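You operate a simulated robot arm through the tools that you are given. There is no shell and no other tool.

Carry out the task below with a simulated robot arm. There is one attempt and no reset: what you move stays moved.

TASK
Square and lock the sample pack, stand the grey roll on its ring, set the film dial to 7 N.
Fine: free the purple lever to run the pack; lock it before the roll goes on. Set down upright: grey roll.

The check looks at the end state, three seconds after you hand in, the way a careful person would. Anything else that was tipped, shoved, dropped, spilled or broken makes it a failure.

THE ROBOT
A 6-joint arm with a fingered hand, fixed in place. Base frame: the origin is on the floor under the middle of its stand, x ahead of it, y to its left, z up; the work surface is at about z = 0.76. Readings come in m, rad, newtons and seconds.
With the tool pointing down near the work surface it reaches from about 0.26 to 0.88 m from the base axis. Its first joint turns from -2.897 to 2.897 rad. Payload 5 kg.
The tool frame sits at the grasp point between the pads (the TCP): z along the fingers, y along the line on which they close. The tips reach 0.036 m beyond it. The gripper opens to 0.12 m; its body begins 0.042 m behind the TCP. The gripper is a hand of 4 fingers: y runs from the thumb to the fingers, the wrist lies at [-0.019, -0.123, -0.211] in the tool frame, and closing takes about 1.5 s.
Orientation is that of the tool frame in the base frame, as a unit quaternion [w, x, y, z]. With the fingers straight down and the wrist toward the robot, the tool's x, y and z point along [0, 1, 0], [1, 0, 0] and [0, 0, -1] of the base frame.

THE INTERFACE
- The arm moves only by the tool servo_tool. Its argument "rows" is a list of rows, each a list of 7 numbers: the shift along the base's x, y, z in units of 30 mm (1.0 is 30 mm), then the turn, a rotation vector about the base's x, y, z in units of 5 degrees (1.0 is 5 degrees), then the closure, from 0 (fully open) to 1 (shut). In form: [[tx, ty, tz, ax, ay, az, fingers], ...]. A call has 1 to 20 rows; each row shifts and turns the commanded pose from where the row before left it. A call with a number of a shift or a turn outside -1 to 1 is refused whole. A row lasts 0.2 s, in which the tool goes at most 0.05 m and 0.15 rad; a call with a longer step from one row to the next is refused whole, and so is a gripper value outside its range. Where a pose cannot be reached the arm comes as near as it can. A force on the tool above 40 N (or 10 N above the force at the start of the call, whichever is more), or a blocked arm, ends the call early, and 0.2 s more pass. Each finger travels about 0.045 m/s and halts on what it meets, pressing with about 25 N; the grip force reading is that of the motor and also rises with nothing between the fingers. The clock runs only during rows and for 0.2 s after the last one: add rows that do not move to give the fingers time. It gives the time, the measured TCP pose, the force on the tool (base axes), the opening and the grip force at its end, in the units of the frame above (readings bear some noise), with the torque about the TCP (base axes, N m) and any sound that the robot's microphone picked up.
- Cameras (640 x 400 px; columns grow to the right, rows downward): "scene" is fixed at [0.0572, -0.6507, 1.2547]; the picture's right is [1.00, -0.04, 0.00], its down [-0.02, -0.36, -0.93] and it looks along [0.04, 0.93, -0.36] (base axes); focal length 323 px, centre (320, 200). "wrist" rides on the gripper at [0.073, -0.101, -0.142] in the tool frame; the picture's right is [-0.79, 0.29, -0.54], its down [-0.56, -0.70, 0.44] and it looks along [-0.25, 0.65, 0.71] (tool axes); focal length 280 px, centre (320, 200). There is no depth. A picture from a camera that has moved, and an enlarged one, comes with that camera's place and axes in the base frame and with its lens. The place of the scene camera against the robot may be out by one fixed shift of up to 0.012 m in any direction.
- camera(camera): a new picture of that camera. The clock stands still meanwhile.
- lift_body(by): slides the trunk up (or, below 0, down) by that many m; the arm rides with it, the base frame stays. It gives what a move gives, with no picture.
- hand_shape(shape): the hand has 4 fingers and takes this shape, open, in about a second: jaw (thumb against the fingers, like two jaws); tri (thumb and two fingers); tip (a fingertip pinch); poke (one finger out to press); point (the index stretched); flat (the hand flat); cup (the hand cupped); fist (a fist). The gripper value then closes the fingers along that shape, each until it touches; the sizes above hold for jaw. It gives what a move gives, with no picture.
- close_up(camera, box): a new picture of the part [left, top, right, bottom] of that camera's present view, enlarged. The clock stands still meanwhile.
- hand_in(): hands the job in; it is judged then, once.

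Nothing tells you positions but the pictures and the camera data. Unless the task says otherwise, let go and move clear before handing in.

The tools are called as a command line: name --pt "numbers of a row" for each row, then --argument value for the rest, lists and objects as JSON in quotes. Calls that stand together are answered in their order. servo_tool: Moves the arm, as the interface text tells. Its arguments: {"type":"object","properties":{"rows":{"type":"array","items":{"type":"array","items":{"type":"number"}}}},"required":["rows"]} The other tools are called the same way: lift_body (by) moves the trunk up or down; hand_shape (shape) gives the hand a shape; camera (camera) takes a picture; close_up (camera, box) takes an enlarged picture of a part of a camera's view; hand_in () hands the job in.

At the start:

```text
time_s: 0.0
tool_pos: [0.4641, 0.5438, 1.0537]
tcp_rot: [0.0, 0.707, 0.707, 0.0]
wrist_force: [0.9, 0.4, -0.4]
wrist_torque: [0.01, 0.0, 0.03]
width: 0.1194
grip_force: 0.1
shape: jaw
trunk travel left (down, up): [-0.6, 0.24]
```

scene: 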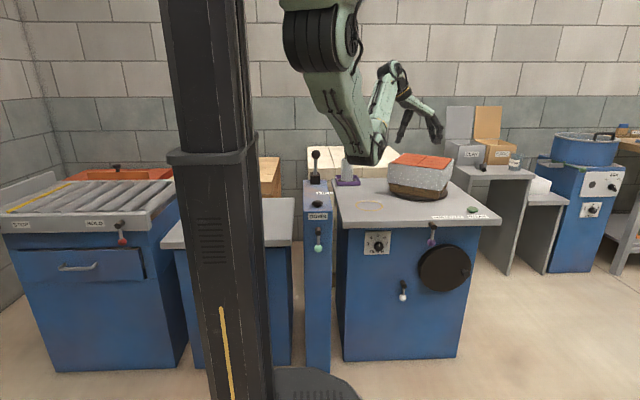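
wrist: 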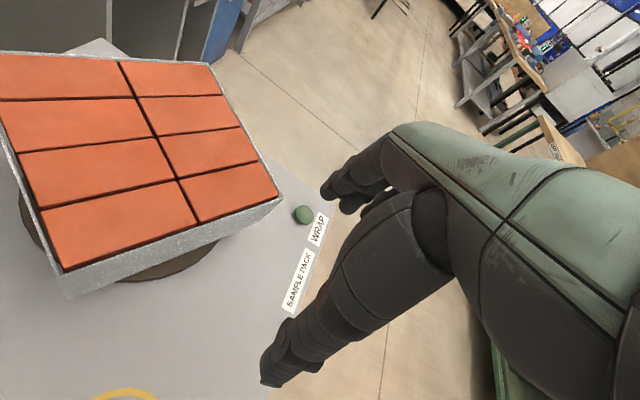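

I see a row of stations, with a wrap station in front: a turntable holding the sample pack, a dial on its front, a purple lever, and a grey roll on a purple base. I'll take close-ups first.

close_up --camera "scene" --box '[300, 130, 520, 268]'

close_up --camera "scene" --box '[340, 220, 500, 320]'

close_up --camera "scene" --box '[290, 130, 410, 205]'

close_up --camera "wrist" --box '[0, 30, 340, 400]'

```text
2.90 times, centred on (410, 199) of scene
camera zoom: at [0.0572, -0.6507, 1.2547], right [1.0, -0.04, 0.0], down [-0.02, -0.36, -0.93], along [0.04, 0.93, -0.36], focal length 937 px, centre (59, 203)
```

zoom: 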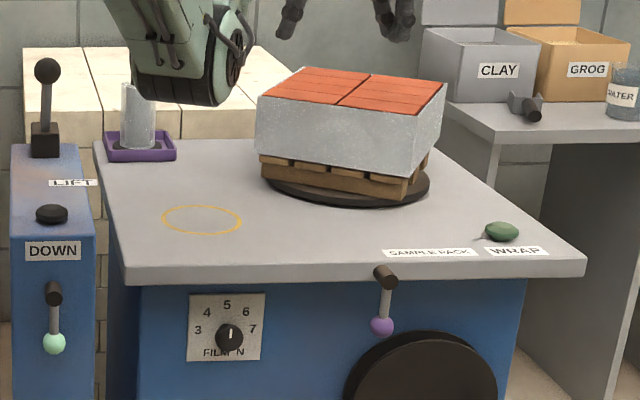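

```text
4.00 times, centred on (420, 270) of scene
camera zoom: at [0.0572, -0.6507, 1.2547], right [1.0, -0.04, 0.0], down [-0.02, -0.36, -0.93], along [0.04, 0.93, -0.36], focal length 1292 px, centre (-80, -80)
```

zoom: 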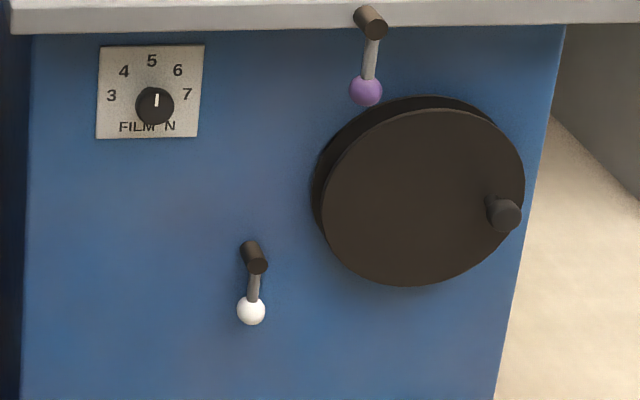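

```text
5.33 times, centred on (350, 168) of scene
camera zoom: at [0.0572, -0.6507, 1.2547], right [1.0, -0.04, 0.0], down [-0.02, -0.36, -0.93], along [0.04, 0.93, -0.36], focal length 1723 px, centre (160, 373)
```

zoom: 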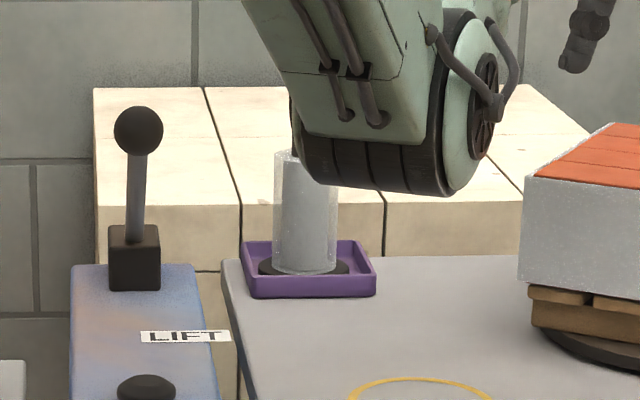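

```text
1.08 times, centred on (170, 215) of wrist (not enlarged: the box is as wide or as high as the picture)
camera zoom: at [0.3633, 0.6175, 1.1963], right [0.29, -0.79, 0.54], down [-0.7, -0.56, -0.44], along [0.65, -0.25, -0.71], focal length 303 px, centre (482, 184)
```

zoom: 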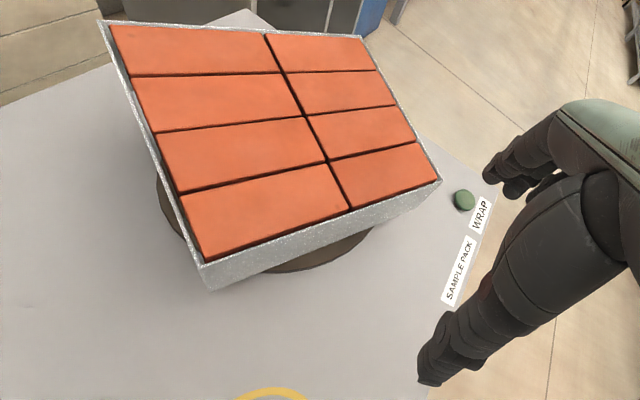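

The wrap station is left of the robot at about x 0.2–0.75, y 0.37–0.9. The purple lever, film dial and crank wheel are on its front. I'll look more closely at the details.

close_up --camera "scene" --box '[400, 190, 500, 250]'

close_up --camera "scene" --box '[380, 150, 470, 206]'

close_up --camera "scene" --box '[355, 222, 405, 260]'

close_up --camera "scene" --box '[415, 215, 485, 300]'

close_up --camera "wrist" --box '[250, 180, 350, 300]'

```text
6.40 times, centred on (450, 220) of scene
camera zoom: at [0.0572, -0.6507, 1.2547], right [1.0, -0.04, 0.0], down [-0.02, -0.36, -0.93], along [0.04, 0.93, -0.36], focal length 2068 px, centre (-512, 72)
```

zoom: 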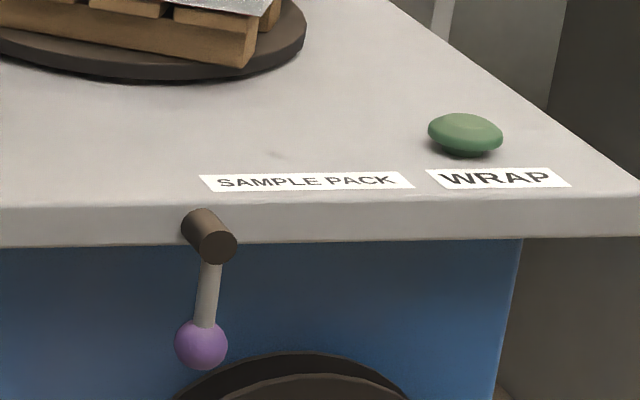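

```text
7.11 times, centred on (425, 178) of scene
camera zoom: at [0.0572, -0.6507, 1.2547], right [1.0, -0.04, 0.0], down [-0.02, -0.36, -0.93], along [0.04, 0.93, -0.36], focal length 2298 px, centre (-427, 356)
```

zoom: 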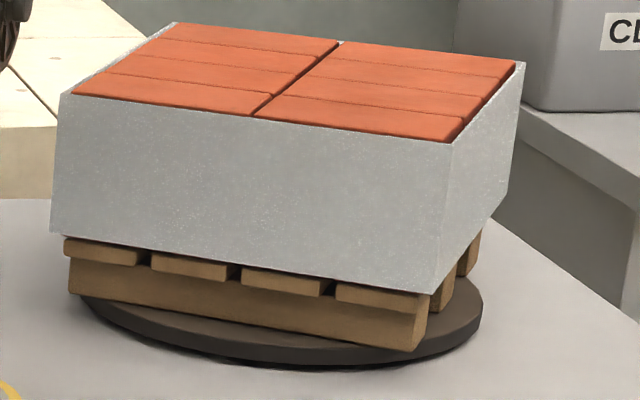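

```text
10.53 times, centred on (380, 241) of scene
camera zoom: at [0.0572, -0.6507, 1.2547], right [1.0, -0.04, 0.0], down [-0.02, -0.36, -0.93], along [0.04, 0.93, -0.36], focal length 3401 px, centre (-312, -232)
```

zoom: 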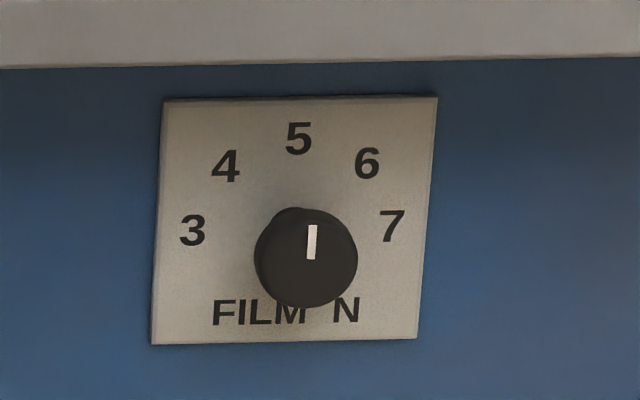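

```text
4.71 times, centred on (450, 258) of scene
camera zoom: at [0.0572, -0.6507, 1.2547], right [1.0, -0.04, 0.0], down [-0.02, -0.36, -0.93], along [0.04, 0.93, -0.36], focal length 1521 px, centre (-292, -71)
```

zoom: 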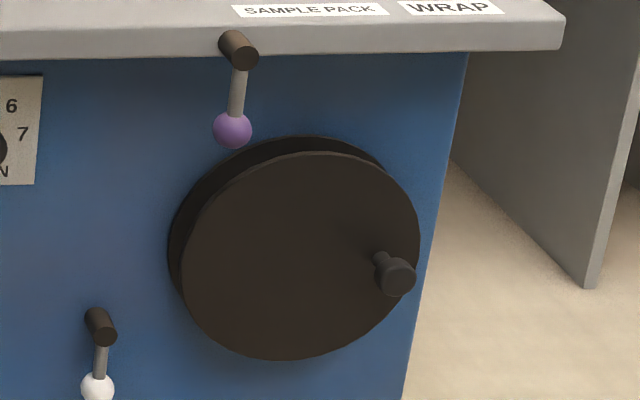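

```text
3.33 times, centred on (300, 240) of wrist
camera zoom: at [0.3633, 0.6175, 1.1963], right [0.29, -0.79, 0.54], down [-0.7, -0.56, -0.44], along [0.65, -0.25, -0.71], focal length 935 px, centre (387, 67)
```

zoom: 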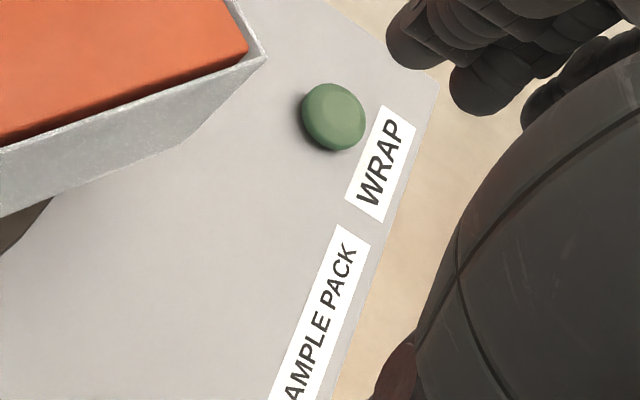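

The pack sits about 30° off square on the turntable. The purple lever hangs from the front edge near (0.50, 0.36, 0.70), and the crank wheel is near (0.57, 0.36, 0.58). I'll back the hand off the table and turn it to face the front panel, in stages.

servo_tool --pt "0 -0.6 0 1 0 0 0" --pt "0 -0.6 0 1 0 0 0" --pt "0 -0.6 0 1 0 0 0" --pt "0 -0.6 0 1 0 0 0" --pt "0 -0.6 0 1 0 0 0" --pt "0 -0.6 0 1 0 0 0" --pt "0 -0.6 0 1 0 0 0" --pt "0 -0.6 0 1 0 0 0" --pt "0 -0.6 0 1 0 0 0"

camera --camera "scene"

camera --camera "wrist"

```text
time_s: 2.0
tool_pos: [0.4633, 0.3824, 1.0545]
tcp_rot: [-0.271, 0.653, 0.654, 0.271]
wrist_force: [0.4, -0.6, 0.0]
wrist_torque: [0.03, 0.02, -0.02]
width: 0.1194
grip_force: 0.0
shape: jaw
trunk travel left (down, up): [-0.6, 0.24]
```

```text
taken
```

scene: 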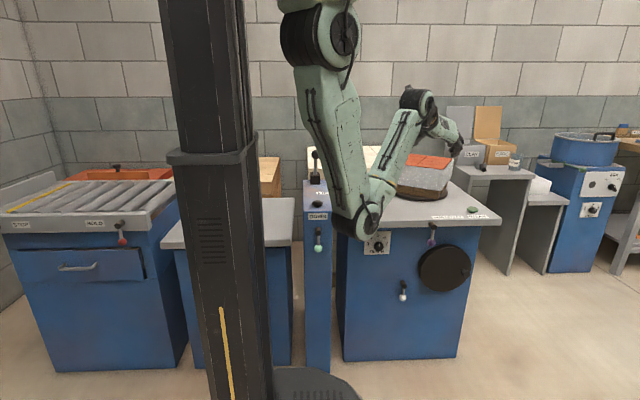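

```text
taken
camera wrist: at [0.3628, 0.3333, 1.2071], right [0.29, -0.94, -0.18], down [-0.7, -0.08, -0.71], along [0.65, 0.33, -0.68], focal length 280 px, centre (320, 200)
```

wrist: 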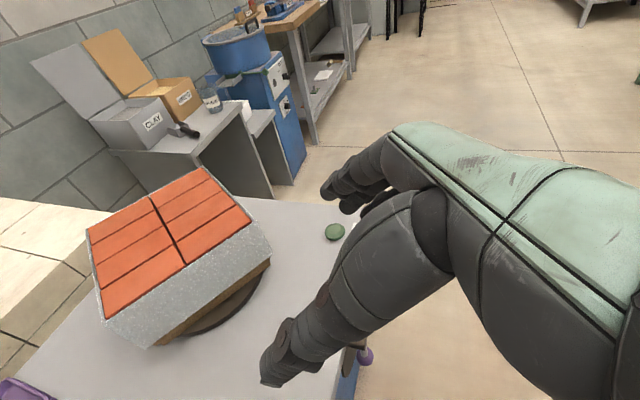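

The arm's elbow hangs in front of the table with plenty of room. I'll finish turning the hand to face the panel while backing off.

servo_tool --pt "0 -0.6 0 1 0 0 0" --pt "0 -0.6 0 1 0 0 0" --pt "0 -0.6 0 1 0 0 0" --pt "0 -0.6 0 1 0 0 0" --pt "0 -0.6 0 1 0 0 0" --pt "0 -0.6 0 1 0 0 0" --pt "0 -0.6 0 1 0 0 0" --pt "0 -0.6 0 1 0 0 0" --pt "0 -0.6 0 1 0 0 0"

camera --camera "scene"

camera --camera "wrist"

```text
time_s: 4.0
tool_pos: [0.4638, 0.2196, 1.0536]
tcp_rot: [-0.5, 0.499, 0.5, 0.501]
wrist_force: [0.7, 1.0, 0.1]
wrist_torque: [-0.01, 0.02, 0.0]
width: 0.1195
grip_force: 0.1
shape: jaw
trunk travel left (down, up): [-0.6, 0.24]
```

```text
taken
```

scene: 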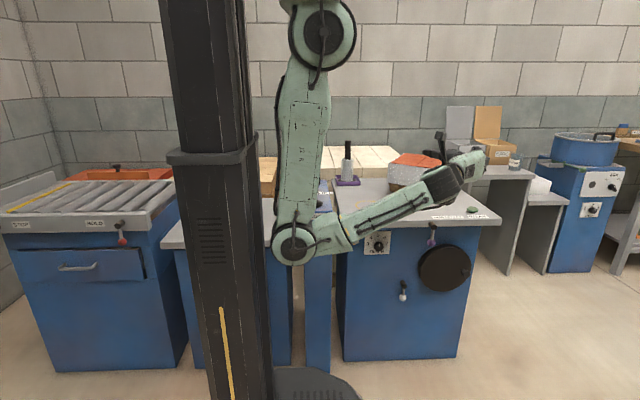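

```text
taken
camera wrist: at [0.3631, 0.0783, 1.1256], right [0.29, -0.54, -0.79], down [-0.7, 0.44, -0.56], along [0.65, 0.71, -0.25], focal length 280 px, centre (320, 200)
```

wrist: 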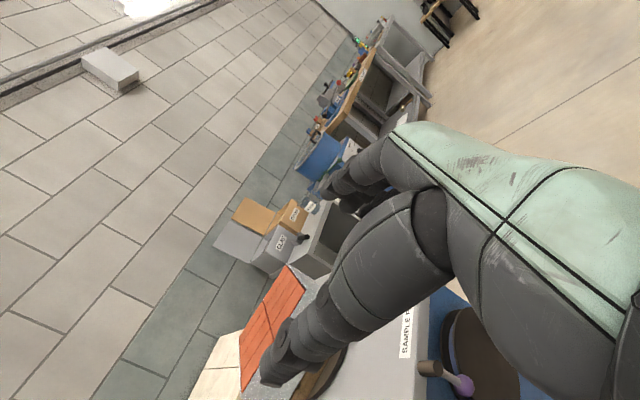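

The hand now faces the panel at z 1.05. I'll check the roll and its holder in the scene view, then lower the trunk to bring the hand to lever height.

close_up --camera "scene" --box '[305, 130, 395, 220]'

lift_body --by -0.25

camera --camera "scene"

camera --camera "wrist"

```text
4.44 times, centred on (350, 175) of scene
camera zoom: at [0.0572, -0.6507, 1.2547], right [1.0, -0.04, 0.0], down [-0.02, -0.36, -0.93], along [0.04, 0.93, -0.36], focal length 1436 px, centre (187, 311)
```

zoom: 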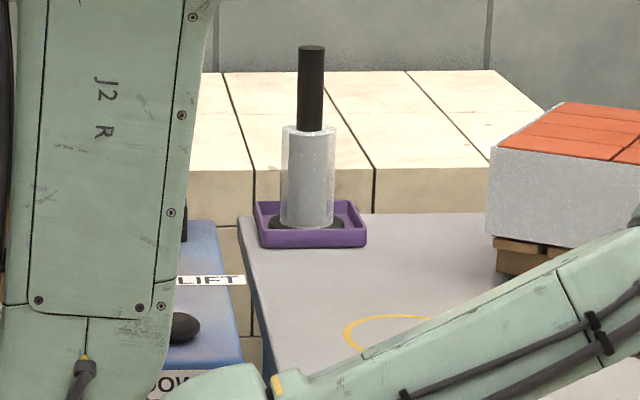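

```text
time_s: 6.6
tool_pos: [0.4639, 0.2195, 0.8022]
tcp_rot: [0.5, -0.5, -0.5, -0.5]
wrist_force: [0.5, 0.2, 0.5]
wrist_torque: [-0.02, -0.03, -0.01]
width: 0.1197
grip_force: 0.0
shape: jaw
trunk travel left (down, up): [-0.35, 0.49]
```

```text
taken
```

scene: 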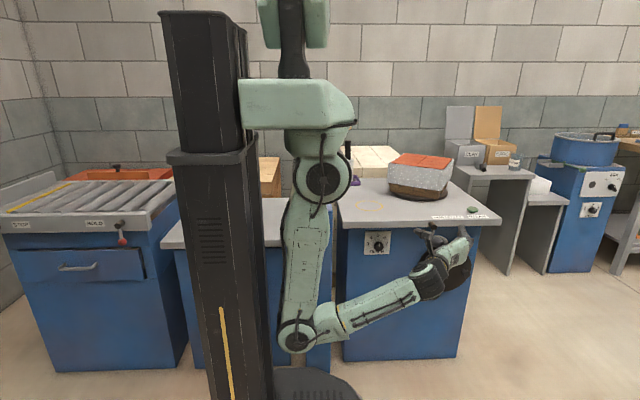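

```text
taken
camera wrist: at [0.3632, 0.0788, 0.8757], right [0.29, -0.54, -0.79], down [-0.7, 0.44, -0.56], along [0.65, 0.71, -0.25], focal length 280 px, centre (320, 200)
```

wrist: 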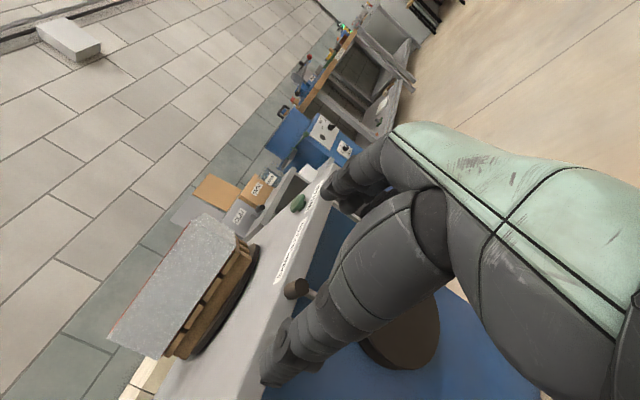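

The hand is at z 0.80, just in front of the table edge, and the lever pin shows between the thumb and fingers. I'll take close-ups to triangulate the lever.

close_up --camera "wrist" --box '[230, 150, 470, 390]'

close_up --camera "scene" --box '[380, 190, 520, 300]'

```text
1.67 times, centred on (350, 270) of wrist
camera zoom: at [0.3632, 0.0788, 0.8757], right [0.29, -0.54, -0.79], down [-0.7, 0.44, -0.56], along [0.65, 0.71, -0.25], focal length 467 px, centre (270, 83)
```

zoom: 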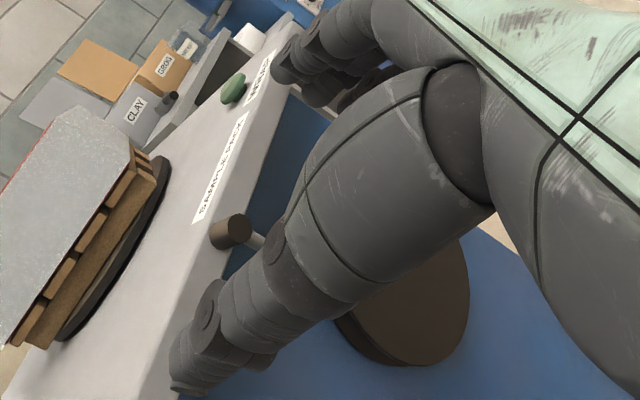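

```text
3.64 times, centred on (450, 245) of scene
camera zoom: at [0.0572, -0.6507, 1.2547], right [1.0, -0.04, 0.0], down [-0.02, -0.36, -0.93], along [0.04, 0.93, -0.36], focal length 1175 px, centre (-153, 36)
```

zoom: 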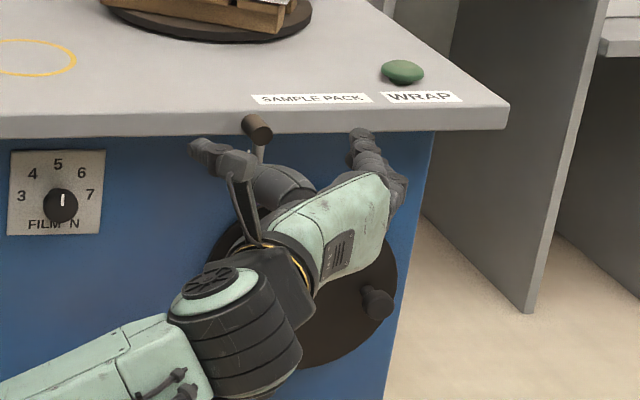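

Triangulation puts the lever pivot at about (0.513, 0.395, 0.747) and the ball at about (0.513, 0.392, 0.68). The table's front edge is at y≈0.41. I'll move the open hand in front of the ball and look again.

servo_tool --pt "0.33 0.3 -0.8 0 0 0 0" --pt "0.33 0.3 -0.8 0 0 0 0" --pt "0.33 0.3 -0.8 0 0 0 0" --pt "0.33 0.3 -0.8 0 0 0 0" --pt "0.33 0.3 -0.85 0 0 0 0"

camera --camera "wrist"

close_up --camera "scene" --box '[380, 190, 520, 300]'

```text
time_s: 7.8
tool_pos: [0.5146, 0.2666, 0.6804]
tcp_rot: [-0.5, 0.5, 0.5, 0.499]
wrist_force: [-0.4, 0.1, -0.2]
wrist_torque: [0.03, 0.03, -0.04]
width: 0.1195
grip_force: 0.1
shape: jaw
trunk travel left (down, up): [-0.35, 0.49]
```

```text
taken
camera wrist: at [0.4139, 0.1246, 0.7535], right [0.29, -0.54, -0.79], down [-0.7, 0.44, -0.56], along [0.65, 0.71, -0.25], focal length 280 px, centre (320, 200)
```

wrist: 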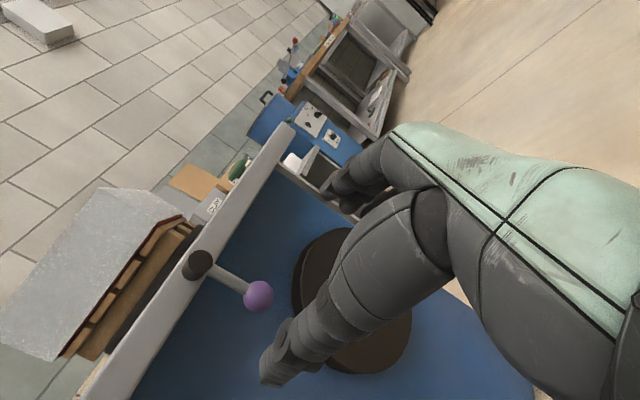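

```text
3.64 times, centred on (450, 245) of scene
camera zoom: at [0.0572, -0.6507, 1.2547], right [1.0, -0.04, 0.0], down [-0.02, -0.36, -0.93], along [0.04, 0.93, -0.36], focal length 1175 px, centre (-153, 36)
```

zoom: 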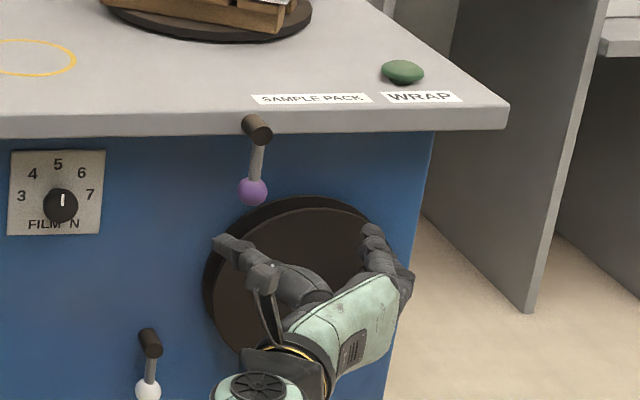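

The ball reads at about (0.509, 0.392, 0.681) and the wheel top at about z 0.65, so there is clearance. I'll advance so the ball sits between the fingers, keeping slightly above the wheel.

servo_tool --pt "-0.05 0.85 0.08 0 0 0 0" --pt "-0.05 0.85 0.08 0 0 0 0" --pt "-0.05 0.85 0.08 0 0 0 0" --pt "-0.03 0.85 0.08 0 0 0 0"

camera --camera "wrist"

close_up --camera "scene" --box '[400, 200, 480, 270]'

```text
time_s: 8.8
tool_pos: [0.5086, 0.3678, 0.6922]
tcp_rot: [-0.5, 0.5, 0.5, 0.5]
wrist_force: [-0.9, -0.6, 0.4]
wrist_torque: [-0.05, -0.01, -0.03]
width: 0.12
grip_force: 0.0
shape: jaw
trunk travel left (down, up): [-0.35, 0.49]
```

```text
taken
camera wrist: at [0.4071, 0.2262, 0.7643], right [0.29, -0.54, -0.79], down [-0.7, 0.44, -0.56], along [0.65, 0.71, -0.25], focal length 280 px, centre (320, 200)
```

wrist: 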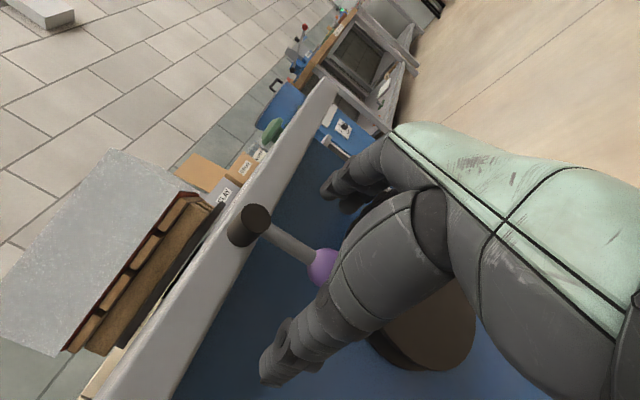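

```text
5.71 times, centred on (440, 235) of scene
camera zoom: at [0.0572, -0.6507, 1.2547], right [1.0, -0.04, 0.0], down [-0.02, -0.36, -0.93], along [0.04, 0.93, -0.36], focal length 1846 px, centre (-366, 0)
```

zoom: 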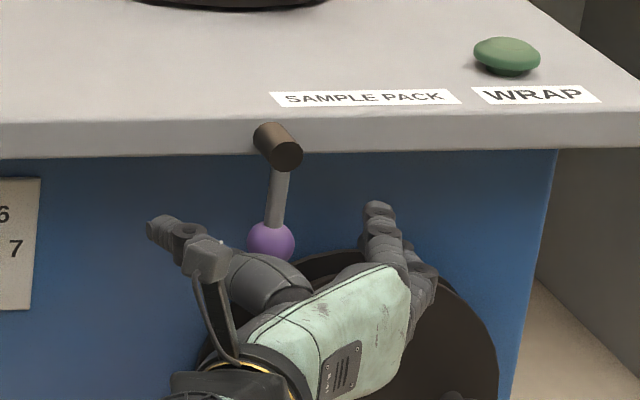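

The ball reads at about (0.512, 0.400, 0.679), slightly beyond the fingertips' best zone. I'll advance 2 cm more, then close on it gently.

servo_tool --pt "0.05 0.35 -0.1 0 0 0 0" --pt "0.05 0.32 -0.1 0 0 0 0" --pt "0 0 0 0 0 0 0.3" --pt "0 0 0 0 0 0 0.5" --pt "0 0 0 0 0 0 0.6" --pt "0 0 0 0 0 0 0.6" --pt "0 0 0 0 0 0 0.6"

camera --camera "wrist"

close_up --camera "scene" --box '[400, 200, 480, 270]'

```text
time_s: 10.4
tool_pos: [0.5099, 0.3859, 0.6862]
tcp_rot: [0.5, -0.5, -0.5, -0.5]
wrist_force: [0.0, 0.5, -0.6]
wrist_torque: [-0.06, -0.04, 0.02]
width: 0.0487
grip_force: 0.0
shape: jaw
trunk travel left (down, up): [-0.35, 0.49]
```

```text
taken
camera wrist: at [0.41, 0.2452, 0.7583], right [0.29, -0.54, -0.79], down [-0.7, 0.44, -0.56], along [0.65, 0.71, -0.25], focal length 280 px, centre (320, 200)
```

wrist: 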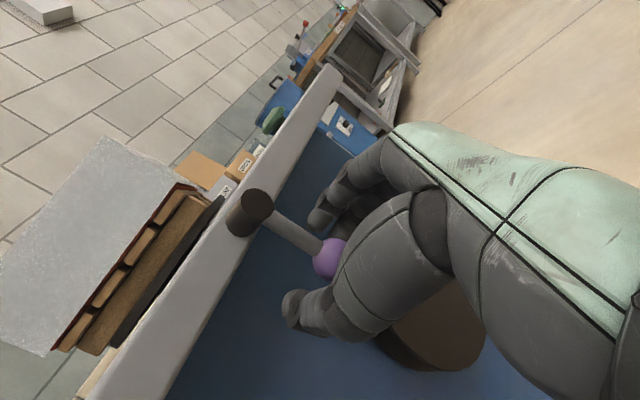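

```text
5.71 times, centred on (440, 235) of scene
camera zoom: at [0.0572, -0.6507, 1.2547], right [1.0, -0.04, 0.0], down [-0.02, -0.36, -0.93], along [0.04, 0.93, -0.36], focal length 1846 px, centre (-366, 0)
```

zoom: 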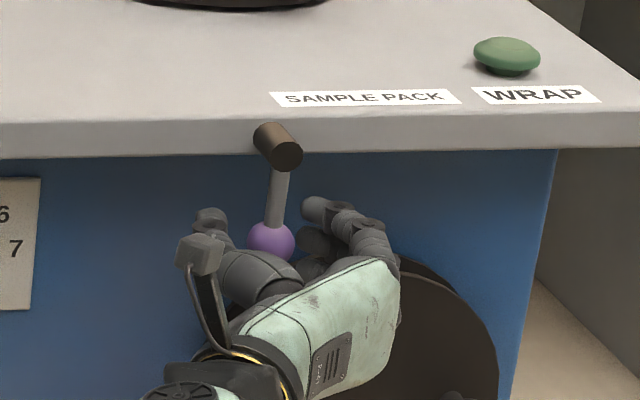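

The ball is centred between thumb and fingers. I'll close onto it.

servo_tool --pt "0 0 0 0 0 0 0.7" --pt "0 0 0 0 0 0 0.8" --pt "0 0 0 0 0 0 0.8" --pt "0 0 0 0 0 0 0.8"

close_up --camera "scene" --box '[400, 200, 480, 270]'

camera --camera "wrist"

```text
time_s: 11.4
tool_pos: [0.5107, 0.3858, 0.687]
tcp_rot: [-0.5, 0.5, 0.5, 0.5]
wrist_force: [0.0, 0.5, -0.6]
wrist_torque: [0.01, 0.0, -0.02]
width: 0.0246
grip_force: 0.1
shape: jaw
trunk travel left (down, up): [-0.35, 0.49]
```

```text
5.71 times, centred on (440, 235) of scene
camera zoom: at [0.0572, -0.6507, 1.2547], right [1.0, -0.04, 0.0], down [-0.02, -0.36, -0.93], along [0.04, 0.93, -0.36], focal length 1846 px, centre (-366, 0)
```

zoom: 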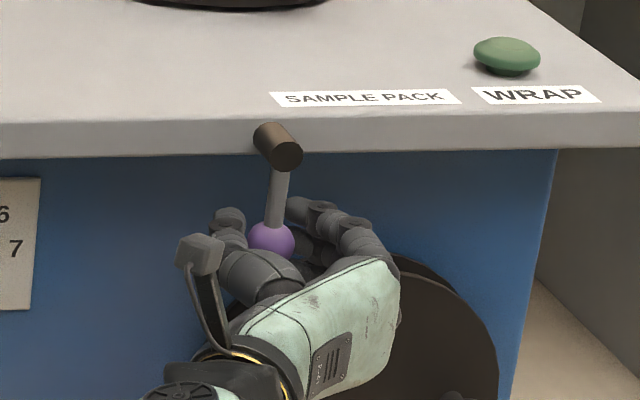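

```text
taken
camera wrist: at [0.41, 0.2452, 0.7583], right [0.29, -0.54, -0.79], down [-0.7, 0.44, -0.56], along [0.65, 0.71, -0.25], focal length 280 px, centre (320, 200)
```

wrist: 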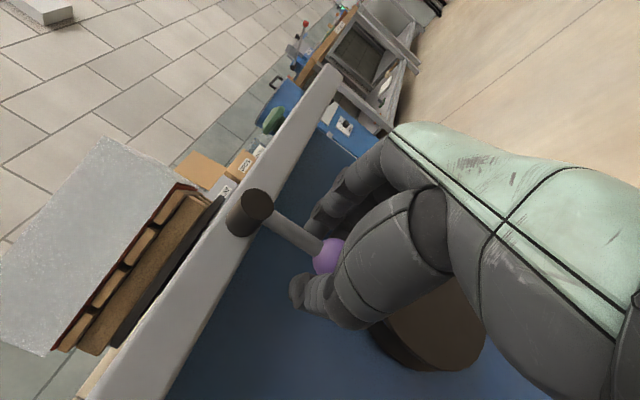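

No contact force yet. I'll keep closing to grip the ball.

servo_tool --pt "0 0 0 0 0 0 0.9" --pt "0 0 0 0 0 0 1.0" --pt "0 0 0 0 0 0 1.0" --pt "0 0 0 0 0 0 1.0"

close_up --camera "scene" --box '[400, 200, 480, 270]'

camera --camera "wrist"

```text
time_s: 12.4
tool_pos: [0.5102, 0.3879, 0.6862]
tcp_rot: [-0.501, 0.498, 0.501, 0.499]
wrist_force: [-4.3, 9.8, 1.6]
wrist_torque: [0.05, -0.01, -0.03]
width: 0.0098
grip_force: 25.0
shape: jaw
trunk travel left (down, up): [-0.35, 0.49]
```

```text
5.71 times, centred on (440, 235) of scene
camera zoom: at [0.0572, -0.6507, 1.2547], right [1.0, -0.04, 0.0], down [-0.02, -0.36, -0.93], along [0.04, 0.93, -0.36], focal length 1846 px, centre (-366, 0)
```

zoom: 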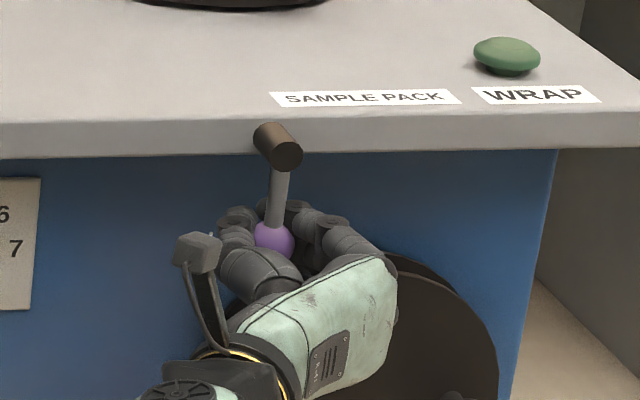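

```text
taken
camera wrist: at [0.4091, 0.2466, 0.7586], right [0.29, -0.54, -0.79], down [-0.7, 0.44, -0.56], along [0.65, 0.72, -0.25], focal length 280 px, centre (320, 200)
```

wrist: 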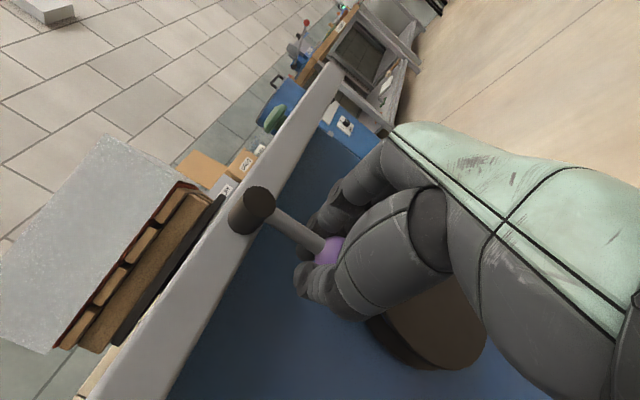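

The ball is gripped. I'll try swinging the lever a small amount toward +x along its arc and watch the force.

servo_tool --pt "0.177 0 0.008 0 -1 0 1" --pt "0.176 0 0.023 0 -1 0 1" --pt "0.173 0 0.038 0 -1 0 1"

close_up --camera "scene" --box '[400, 200, 480, 270]'

```text
time_s: 13.2
tool_pos: [0.5195, 0.3895, 0.6877]
tcp_rot: [-0.436, 0.428, 0.563, 0.556]
wrist_force: [-32.5, 0.1, 2.5]
wrist_torque: [0.01, 0.16, 0.43]
width: 0.0132
grip_force: 24.9
shape: jaw
trunk travel left (down, up): [-0.35, 0.49]
stopped in row 3: the force on the tool passed its limit at 40 N (the readings are from after the stop); the commanded pose is now the measured one
```

```text
5.71 times, centred on (440, 235) of scene
camera zoom: at [0.0572, -0.6507, 1.2547], right [1.0, -0.04, 0.0], down [-0.02, -0.36, -0.93], along [0.04, 0.93, -0.36], focal length 1846 px, centre (-366, 0)
```

zoom: 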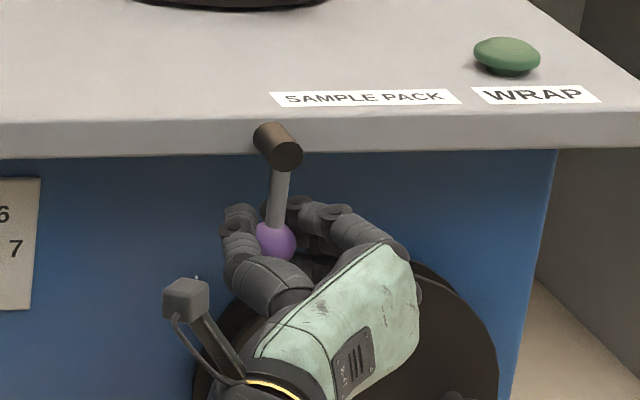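

It won't go toward +x (it's against its stop). I'll return to neutral and try −x.

servo_tool --pt "-0.11 0 -0.02 0 1 0 1" --pt "-0.11 0 -0.02 0 1 0 1" --pt "-0.1 0 0 0 1 0 1"

servo_tool --pt "-0.177 0 0.008 0 1 0 1" --pt "-0.176 0 0.023 0 1 0 1" --pt "-0.173 0 0.038 0 1 0 1"

close_up --camera "scene" --box '[400, 200, 480, 270]'

```text
time_s: 14.0
tool_pos: [0.5151, 0.3876, 0.6859]
tcp_rot: [0.502, -0.5, -0.5, -0.498]
wrist_force: [-10.7, 14.1, 5.8]
wrist_torque: [0.13, -0.06, -0.07]
width: 0.0108
grip_force: 25.0
shape: jaw
trunk travel left (down, up): [-0.35, 0.49]
```

```text
time_s: 14.8
tool_pos: [0.4988, 0.389, 0.6874]
tcp_rot: [0.564, -0.561, -0.429, -0.428]
wrist_force: [2.0, 18.9, 7.8]
wrist_torque: [0.09, -0.11, -0.26]
width: 0.0096
grip_force: 25.1
shape: jaw
trunk travel left (down, up): [-0.35, 0.49]
```

```text
5.71 times, centred on (440, 235) of scene
camera zoom: at [0.0572, -0.6507, 1.2547], right [1.0, -0.04, 0.0], down [-0.02, -0.36, -0.93], along [0.04, 0.93, -0.36], focal length 1846 px, centre (-366, 0)
```

zoom: 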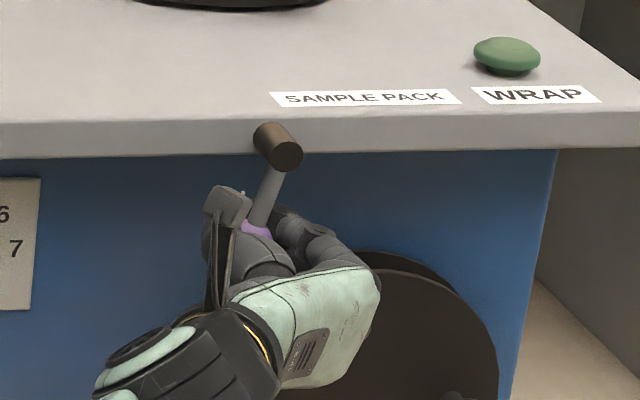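

The lever swings freely toward −x. I'll continue along the arc.

servo_tool --pt "-0.169 0.05 0.053 0 1 0 1" --pt "-0.164 0.05 0.068 0 1 0 1" --pt "-0.157 0.05 0.082 0 1 0 1" --pt "-0.15 0 0.095 0 1 0 1" --pt "-0.141 0 0.108 0 1 0 1" --pt "-0.131 0 0.12 0 1 0 1"

close_up --camera "scene" --box '[400, 200, 480, 270]'

camera --camera "wrist"

```text
time_s: 16.2
tool_pos: [0.4716, 0.3922, 0.7025]
tcp_rot: [0.656, -0.653, -0.268, -0.267]
wrist_force: [1.0, -0.3, 3.0]
wrist_torque: [0.02, -0.08, -0.03]
width: 0.0094
grip_force: 24.9
shape: jaw
trunk travel left (down, up): [-0.35, 0.49]
```

```text
5.71 times, centred on (440, 235) of scene
camera zoom: at [0.0572, -0.6507, 1.2547], right [1.0, -0.04, 0.0], down [-0.02, -0.36, -0.93], along [0.04, 0.93, -0.36], focal length 1846 px, centre (-366, 0)
```

zoom: 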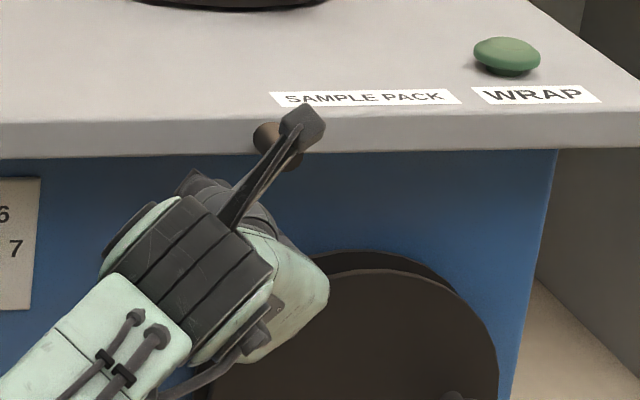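

```text
taken
camera wrist: at [0.4539, 0.2503, 0.8251], right [-0.36, -0.54, -0.76], down [-0.89, 0.44, 0.11], along [0.28, 0.72, -0.64], focal length 280 px, centre (320, 200)
```

wrist: 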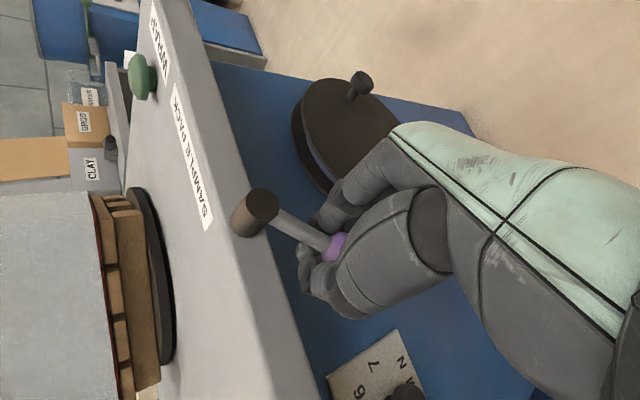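

The lever is at about 45° and moving easily. I'll continue toward horizontal.

servo_tool --pt "-0.12 0 0.131 0 1 0 1" --pt "-0.108 0 0.141 0 1 0 1" --pt "-0.095 0 0.15 0 1 0 1" --pt "-0.082 0 0.157 0 1 0 1"

camera --camera "wrist"

```text
time_s: 17.2
tool_pos: [0.461, 0.3918, 0.7162]
tcp_rot: [0.692, -0.69, -0.149, -0.149]
wrist_force: [14.0, 16.2, -10.5]
wrist_torque: [-0.49, -0.21, -0.2]
width: 0.0086
grip_force: 24.7
shape: jaw
trunk travel left (down, up): [-0.35, 0.49]
```

```text
taken
camera wrist: at [0.4865, 0.2512, 0.8392], right [-0.6, -0.54, -0.59], down [-0.8, 0.44, 0.41], along [0.04, 0.72, -0.7], focal length 280 px, centre (320, 200)
```

wrist: 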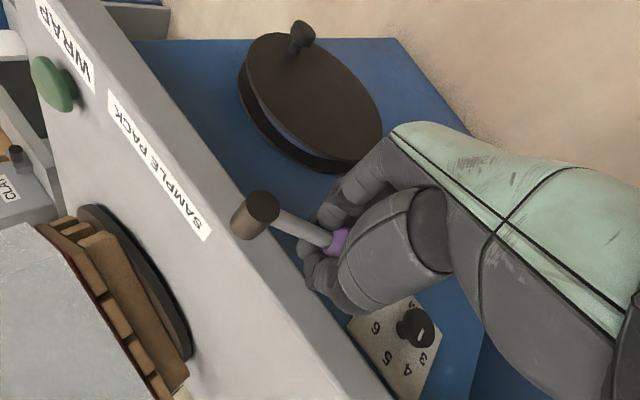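

Some resistance shows at around 60°, possibly the lever's end stop. I'll probe one more step.

servo_tool --pt "-0.068 0 0.164 0 1 0 1" --pt "-0.053 0 0.169 0 1 0 1"

camera --camera "wrist"

close_up --camera "scene" --box '[380, 150, 480, 270]'

```text
time_s: 17.8
tool_pos: [0.4619, 0.394, 0.7207]
tcp_rot: [-0.697, 0.701, 0.103, 0.107]
wrist_force: [21.5, 25.2, -17.2]
wrist_torque: [-0.7, -0.47, -0.21]
width: 0.0089
grip_force: 25.3
shape: jaw
trunk travel left (down, up): [-0.35, 0.49]
stopped in row 2: the force on the tool passed its limit at 41 N (the readings are from after the stop); the commanded pose is now the measured one
```

```text
taken
camera wrist: at [0.5003, 0.2529, 0.8399], right [-0.67, -0.54, -0.5], down [-0.74, 0.45, 0.5], along [-0.05, 0.71, -0.7], focal length 280 px, centre (320, 200)
```

wrist: 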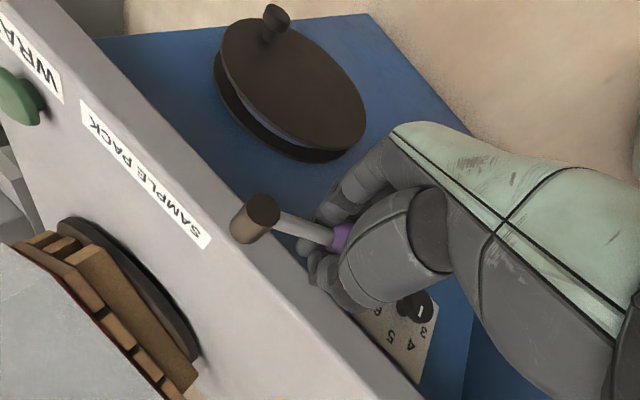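

```text
3.33 times, centred on (430, 210) of scene
camera zoom: at [0.0572, -0.6507, 1.2547], right [1.0, -0.04, 0.0], down [-0.02, -0.36, -0.93], along [0.04, 0.93, -0.36], focal length 1077 px, centre (-47, 167)
```

zoom: 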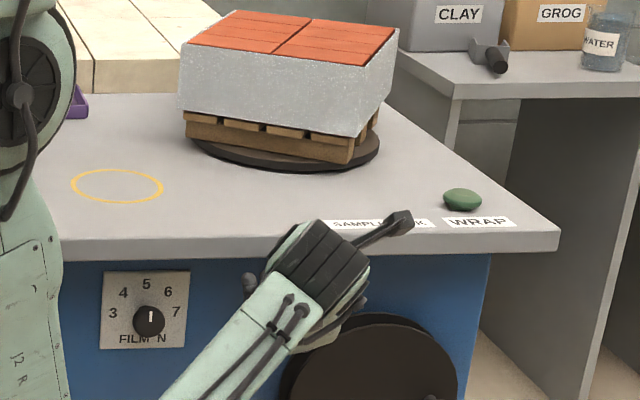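

The lever is at its end stop of about 60° and should now be free. I'll release it and back off to see whether it stays there.

servo_tool --pt "0.05 0 -0.05 0 0 0 0.7" --pt "0 0 0 0 0 0 0.4" --pt "0 0 0 0 0 0 0.2" --pt "0 0 0 0 0 0 0.2" --pt "0 -0.5 0 0 0 0 0.1" --pt "0 -1 0 0 0 0 0" --pt "0 -1 0 0 0 0 0" --pt "0 -1 0 0 0 0 0"

camera --camera "wrist"

camera --camera "scene"

```text
time_s: 19.6
tool_pos: [0.4601, 0.286, 0.7248]
tcp_rot: [0.7, -0.698, -0.105, -0.106]
wrist_force: [1.1, 0.3, 0.2]
wrist_torque: [0.05, 0.0, 0.01]
width: 0.1191
grip_force: 0.0
shape: jaw
trunk travel left (down, up): [-0.35, 0.49]
```

```text
taken
camera wrist: at [0.4995, 0.1446, 0.8414], right [-0.67, -0.54, -0.51], down [-0.74, 0.44, 0.5], along [-0.05, 0.72, -0.7], focal length 280 px, centre (320, 200)
```

wrist: 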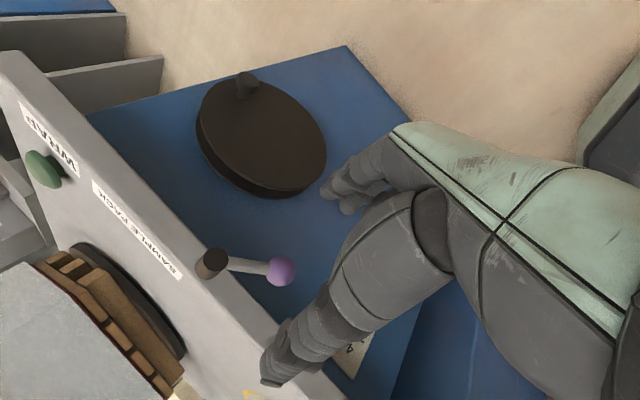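

```text
taken
```

scene: 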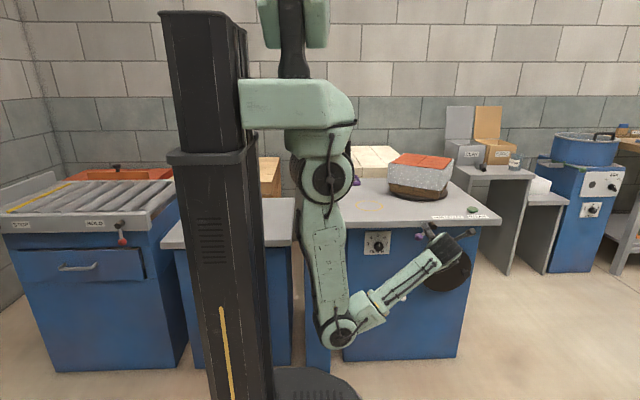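

The lever stays put at about 60°. Next is the crank wheel, so I'll zoom in on it from both cameras.

close_up --camera "wrist" --box '[170, 40, 370, 220]'

close_up --camera "scene" --box '[400, 220, 500, 310]'

```text
2.22 times, centred on (270, 130) of wrist
camera zoom: at [0.4995, 0.1446, 0.8414], right [-0.67, -0.54, -0.51], down [-0.74, 0.44, 0.5], along [-0.05, 0.72, -0.7], focal length 623 px, centre (431, 356)
```

zoom: 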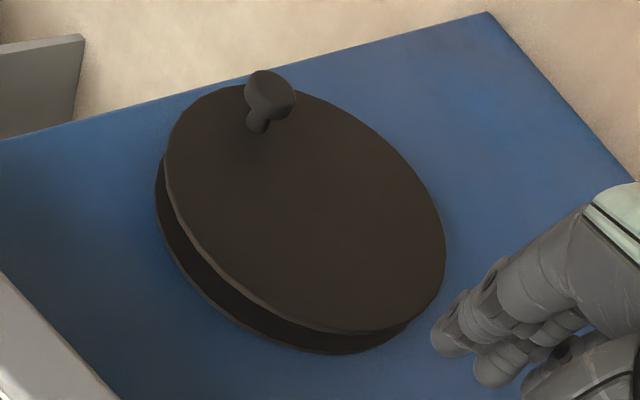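

```text
4.44 times, centred on (450, 265) of scene
camera zoom: at [0.0572, -0.6507, 1.2547], right [1.0, -0.04, 0.0], down [-0.02, -0.36, -0.93], along [0.04, 0.93, -0.36], focal length 1436 px, centre (-258, -89)
```

zoom: 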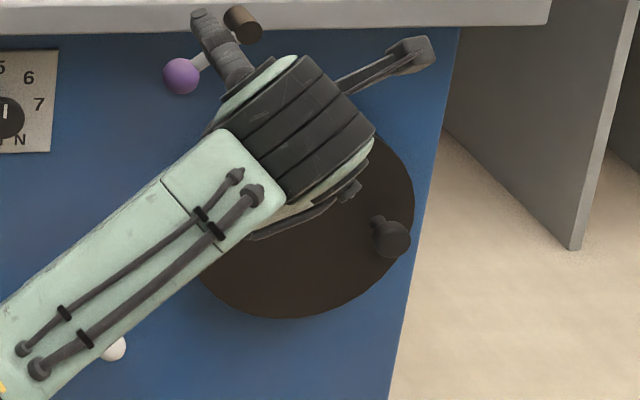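

I'll shift the hand in +x to get a second viewpoint of the wheel and knob for triangulation.

servo_tool --pt "1 -0.3 0 0 0 0 0" --pt "1 -0.3 0 0 0 0 0" --pt "1 -0.3 0 0 0 0 0" --pt "1 0 0 0 0 0 0" --pt "1 0 0 0 0 0 0"

camera --camera "wrist"

close_up --camera "wrist" --box '[180, 40, 420, 240]'

```text
time_s: 20.8
tool_pos: [0.6097, 0.2607, 0.7241]
tcp_rot: [0.7, -0.699, -0.105, -0.106]
wrist_force: [-0.3, -0.1, 0.1]
wrist_torque: [-0.02, -0.01, 0.0]
width: 0.1195
grip_force: 0.1
shape: jaw
trunk travel left (down, up): [-0.35, 0.49]
```

```text
taken
camera wrist: at [0.6496, 0.1184, 0.842], right [-0.67, -0.54, -0.51], down [-0.74, 0.44, 0.5], along [-0.05, 0.72, -0.7], focal length 280 px, centre (320, 200)
```

wrist: 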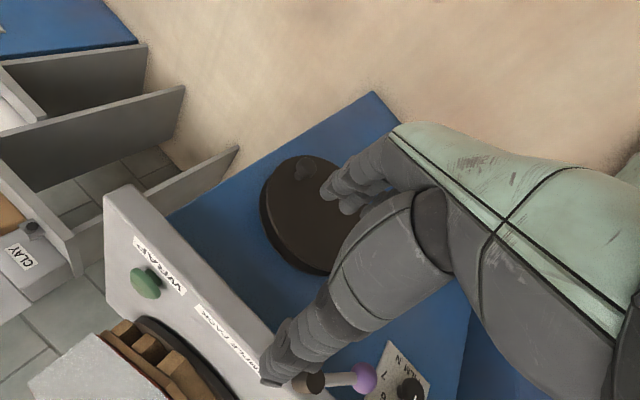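

```text
2.00 times, centred on (300, 140) of wrist
camera zoom: at [0.6496, 0.1184, 0.842], right [-0.67, -0.54, -0.51], down [-0.74, 0.44, 0.5], along [-0.05, 0.72, -0.7], focal length 561 px, centre (360, 320)
```

zoom: 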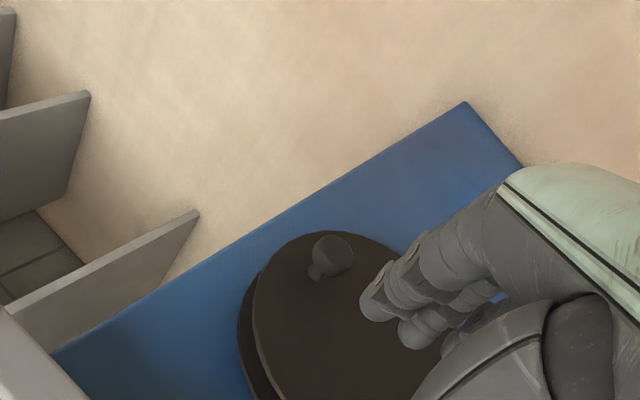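

Triangulation puts the crank knob head at (0.682, 0.424, 0.519), and the wheel face at y≈0.45 with its centre near (0.616, 0.52). I'll rotate the hand level again and bring it in front of the knob.

servo_tool --pt "0.16 0 -0.45 0 -0.97 0 0" --pt "0.16 0 -0.45 0 -0.97 0 0" --pt "0.16 0 -0.45 0 -0.97 0 0" --pt "0.16 0 -0.45 0 -0.97 0 0" --pt "0.16 0 -0.45 0 -0.97 0 0" --pt "0.16 0 -0.45 0 -0.97 0 0" --pt "0.16 0 -0.45 0 -0.97 0 0" --pt "0.16 0 -0.45 0 -0.97 0 0" --pt "0.16 0 -0.45 0 -0.97 0 0" --pt "0.16 0 -0.45 0 -0.97 0 0" --pt "0.16 0 -0.45 0 -0.97 0 0" --pt "0.16 0 -0.45 0 -0.97 0 0" --pt "0.16 0 -0.45 0 -0.97 0 0" --pt "0.16 0 -0.45 0 -0.97 0 0" --pt "0.16 0 -0.45 0 -0.97 0 0"

camera --camera "wrist"

camera --camera "scene"

```text
time_s: 24.0
tool_pos: [0.6817, 0.2579, 0.5209]
tcp_rot: [0.502, -0.5, -0.498, -0.5]
wrist_force: [-0.8, -0.6, -0.5]
wrist_torque: [0.05, 0.0, -0.06]
width: 0.1198
grip_force: 0.0
shape: jaw
trunk travel left (down, up): [-0.35, 0.49]
```

```text
taken
camera wrist: at [0.5807, 0.1163, 0.5935], right [0.29, -0.54, -0.79], down [-0.7, 0.44, -0.56], along [0.65, 0.71, -0.25], focal length 280 px, centre (320, 200)
```

wrist: 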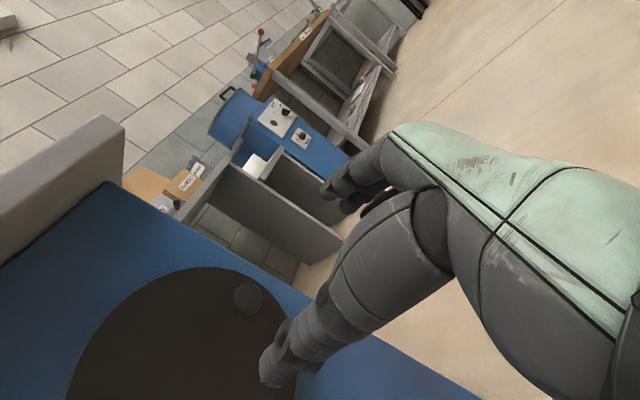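

```text
taken
```

scene: 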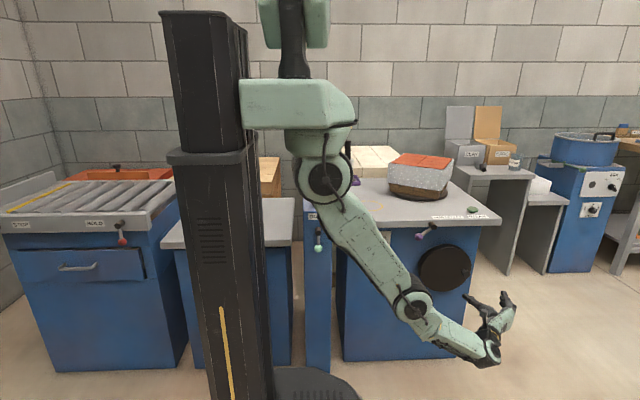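

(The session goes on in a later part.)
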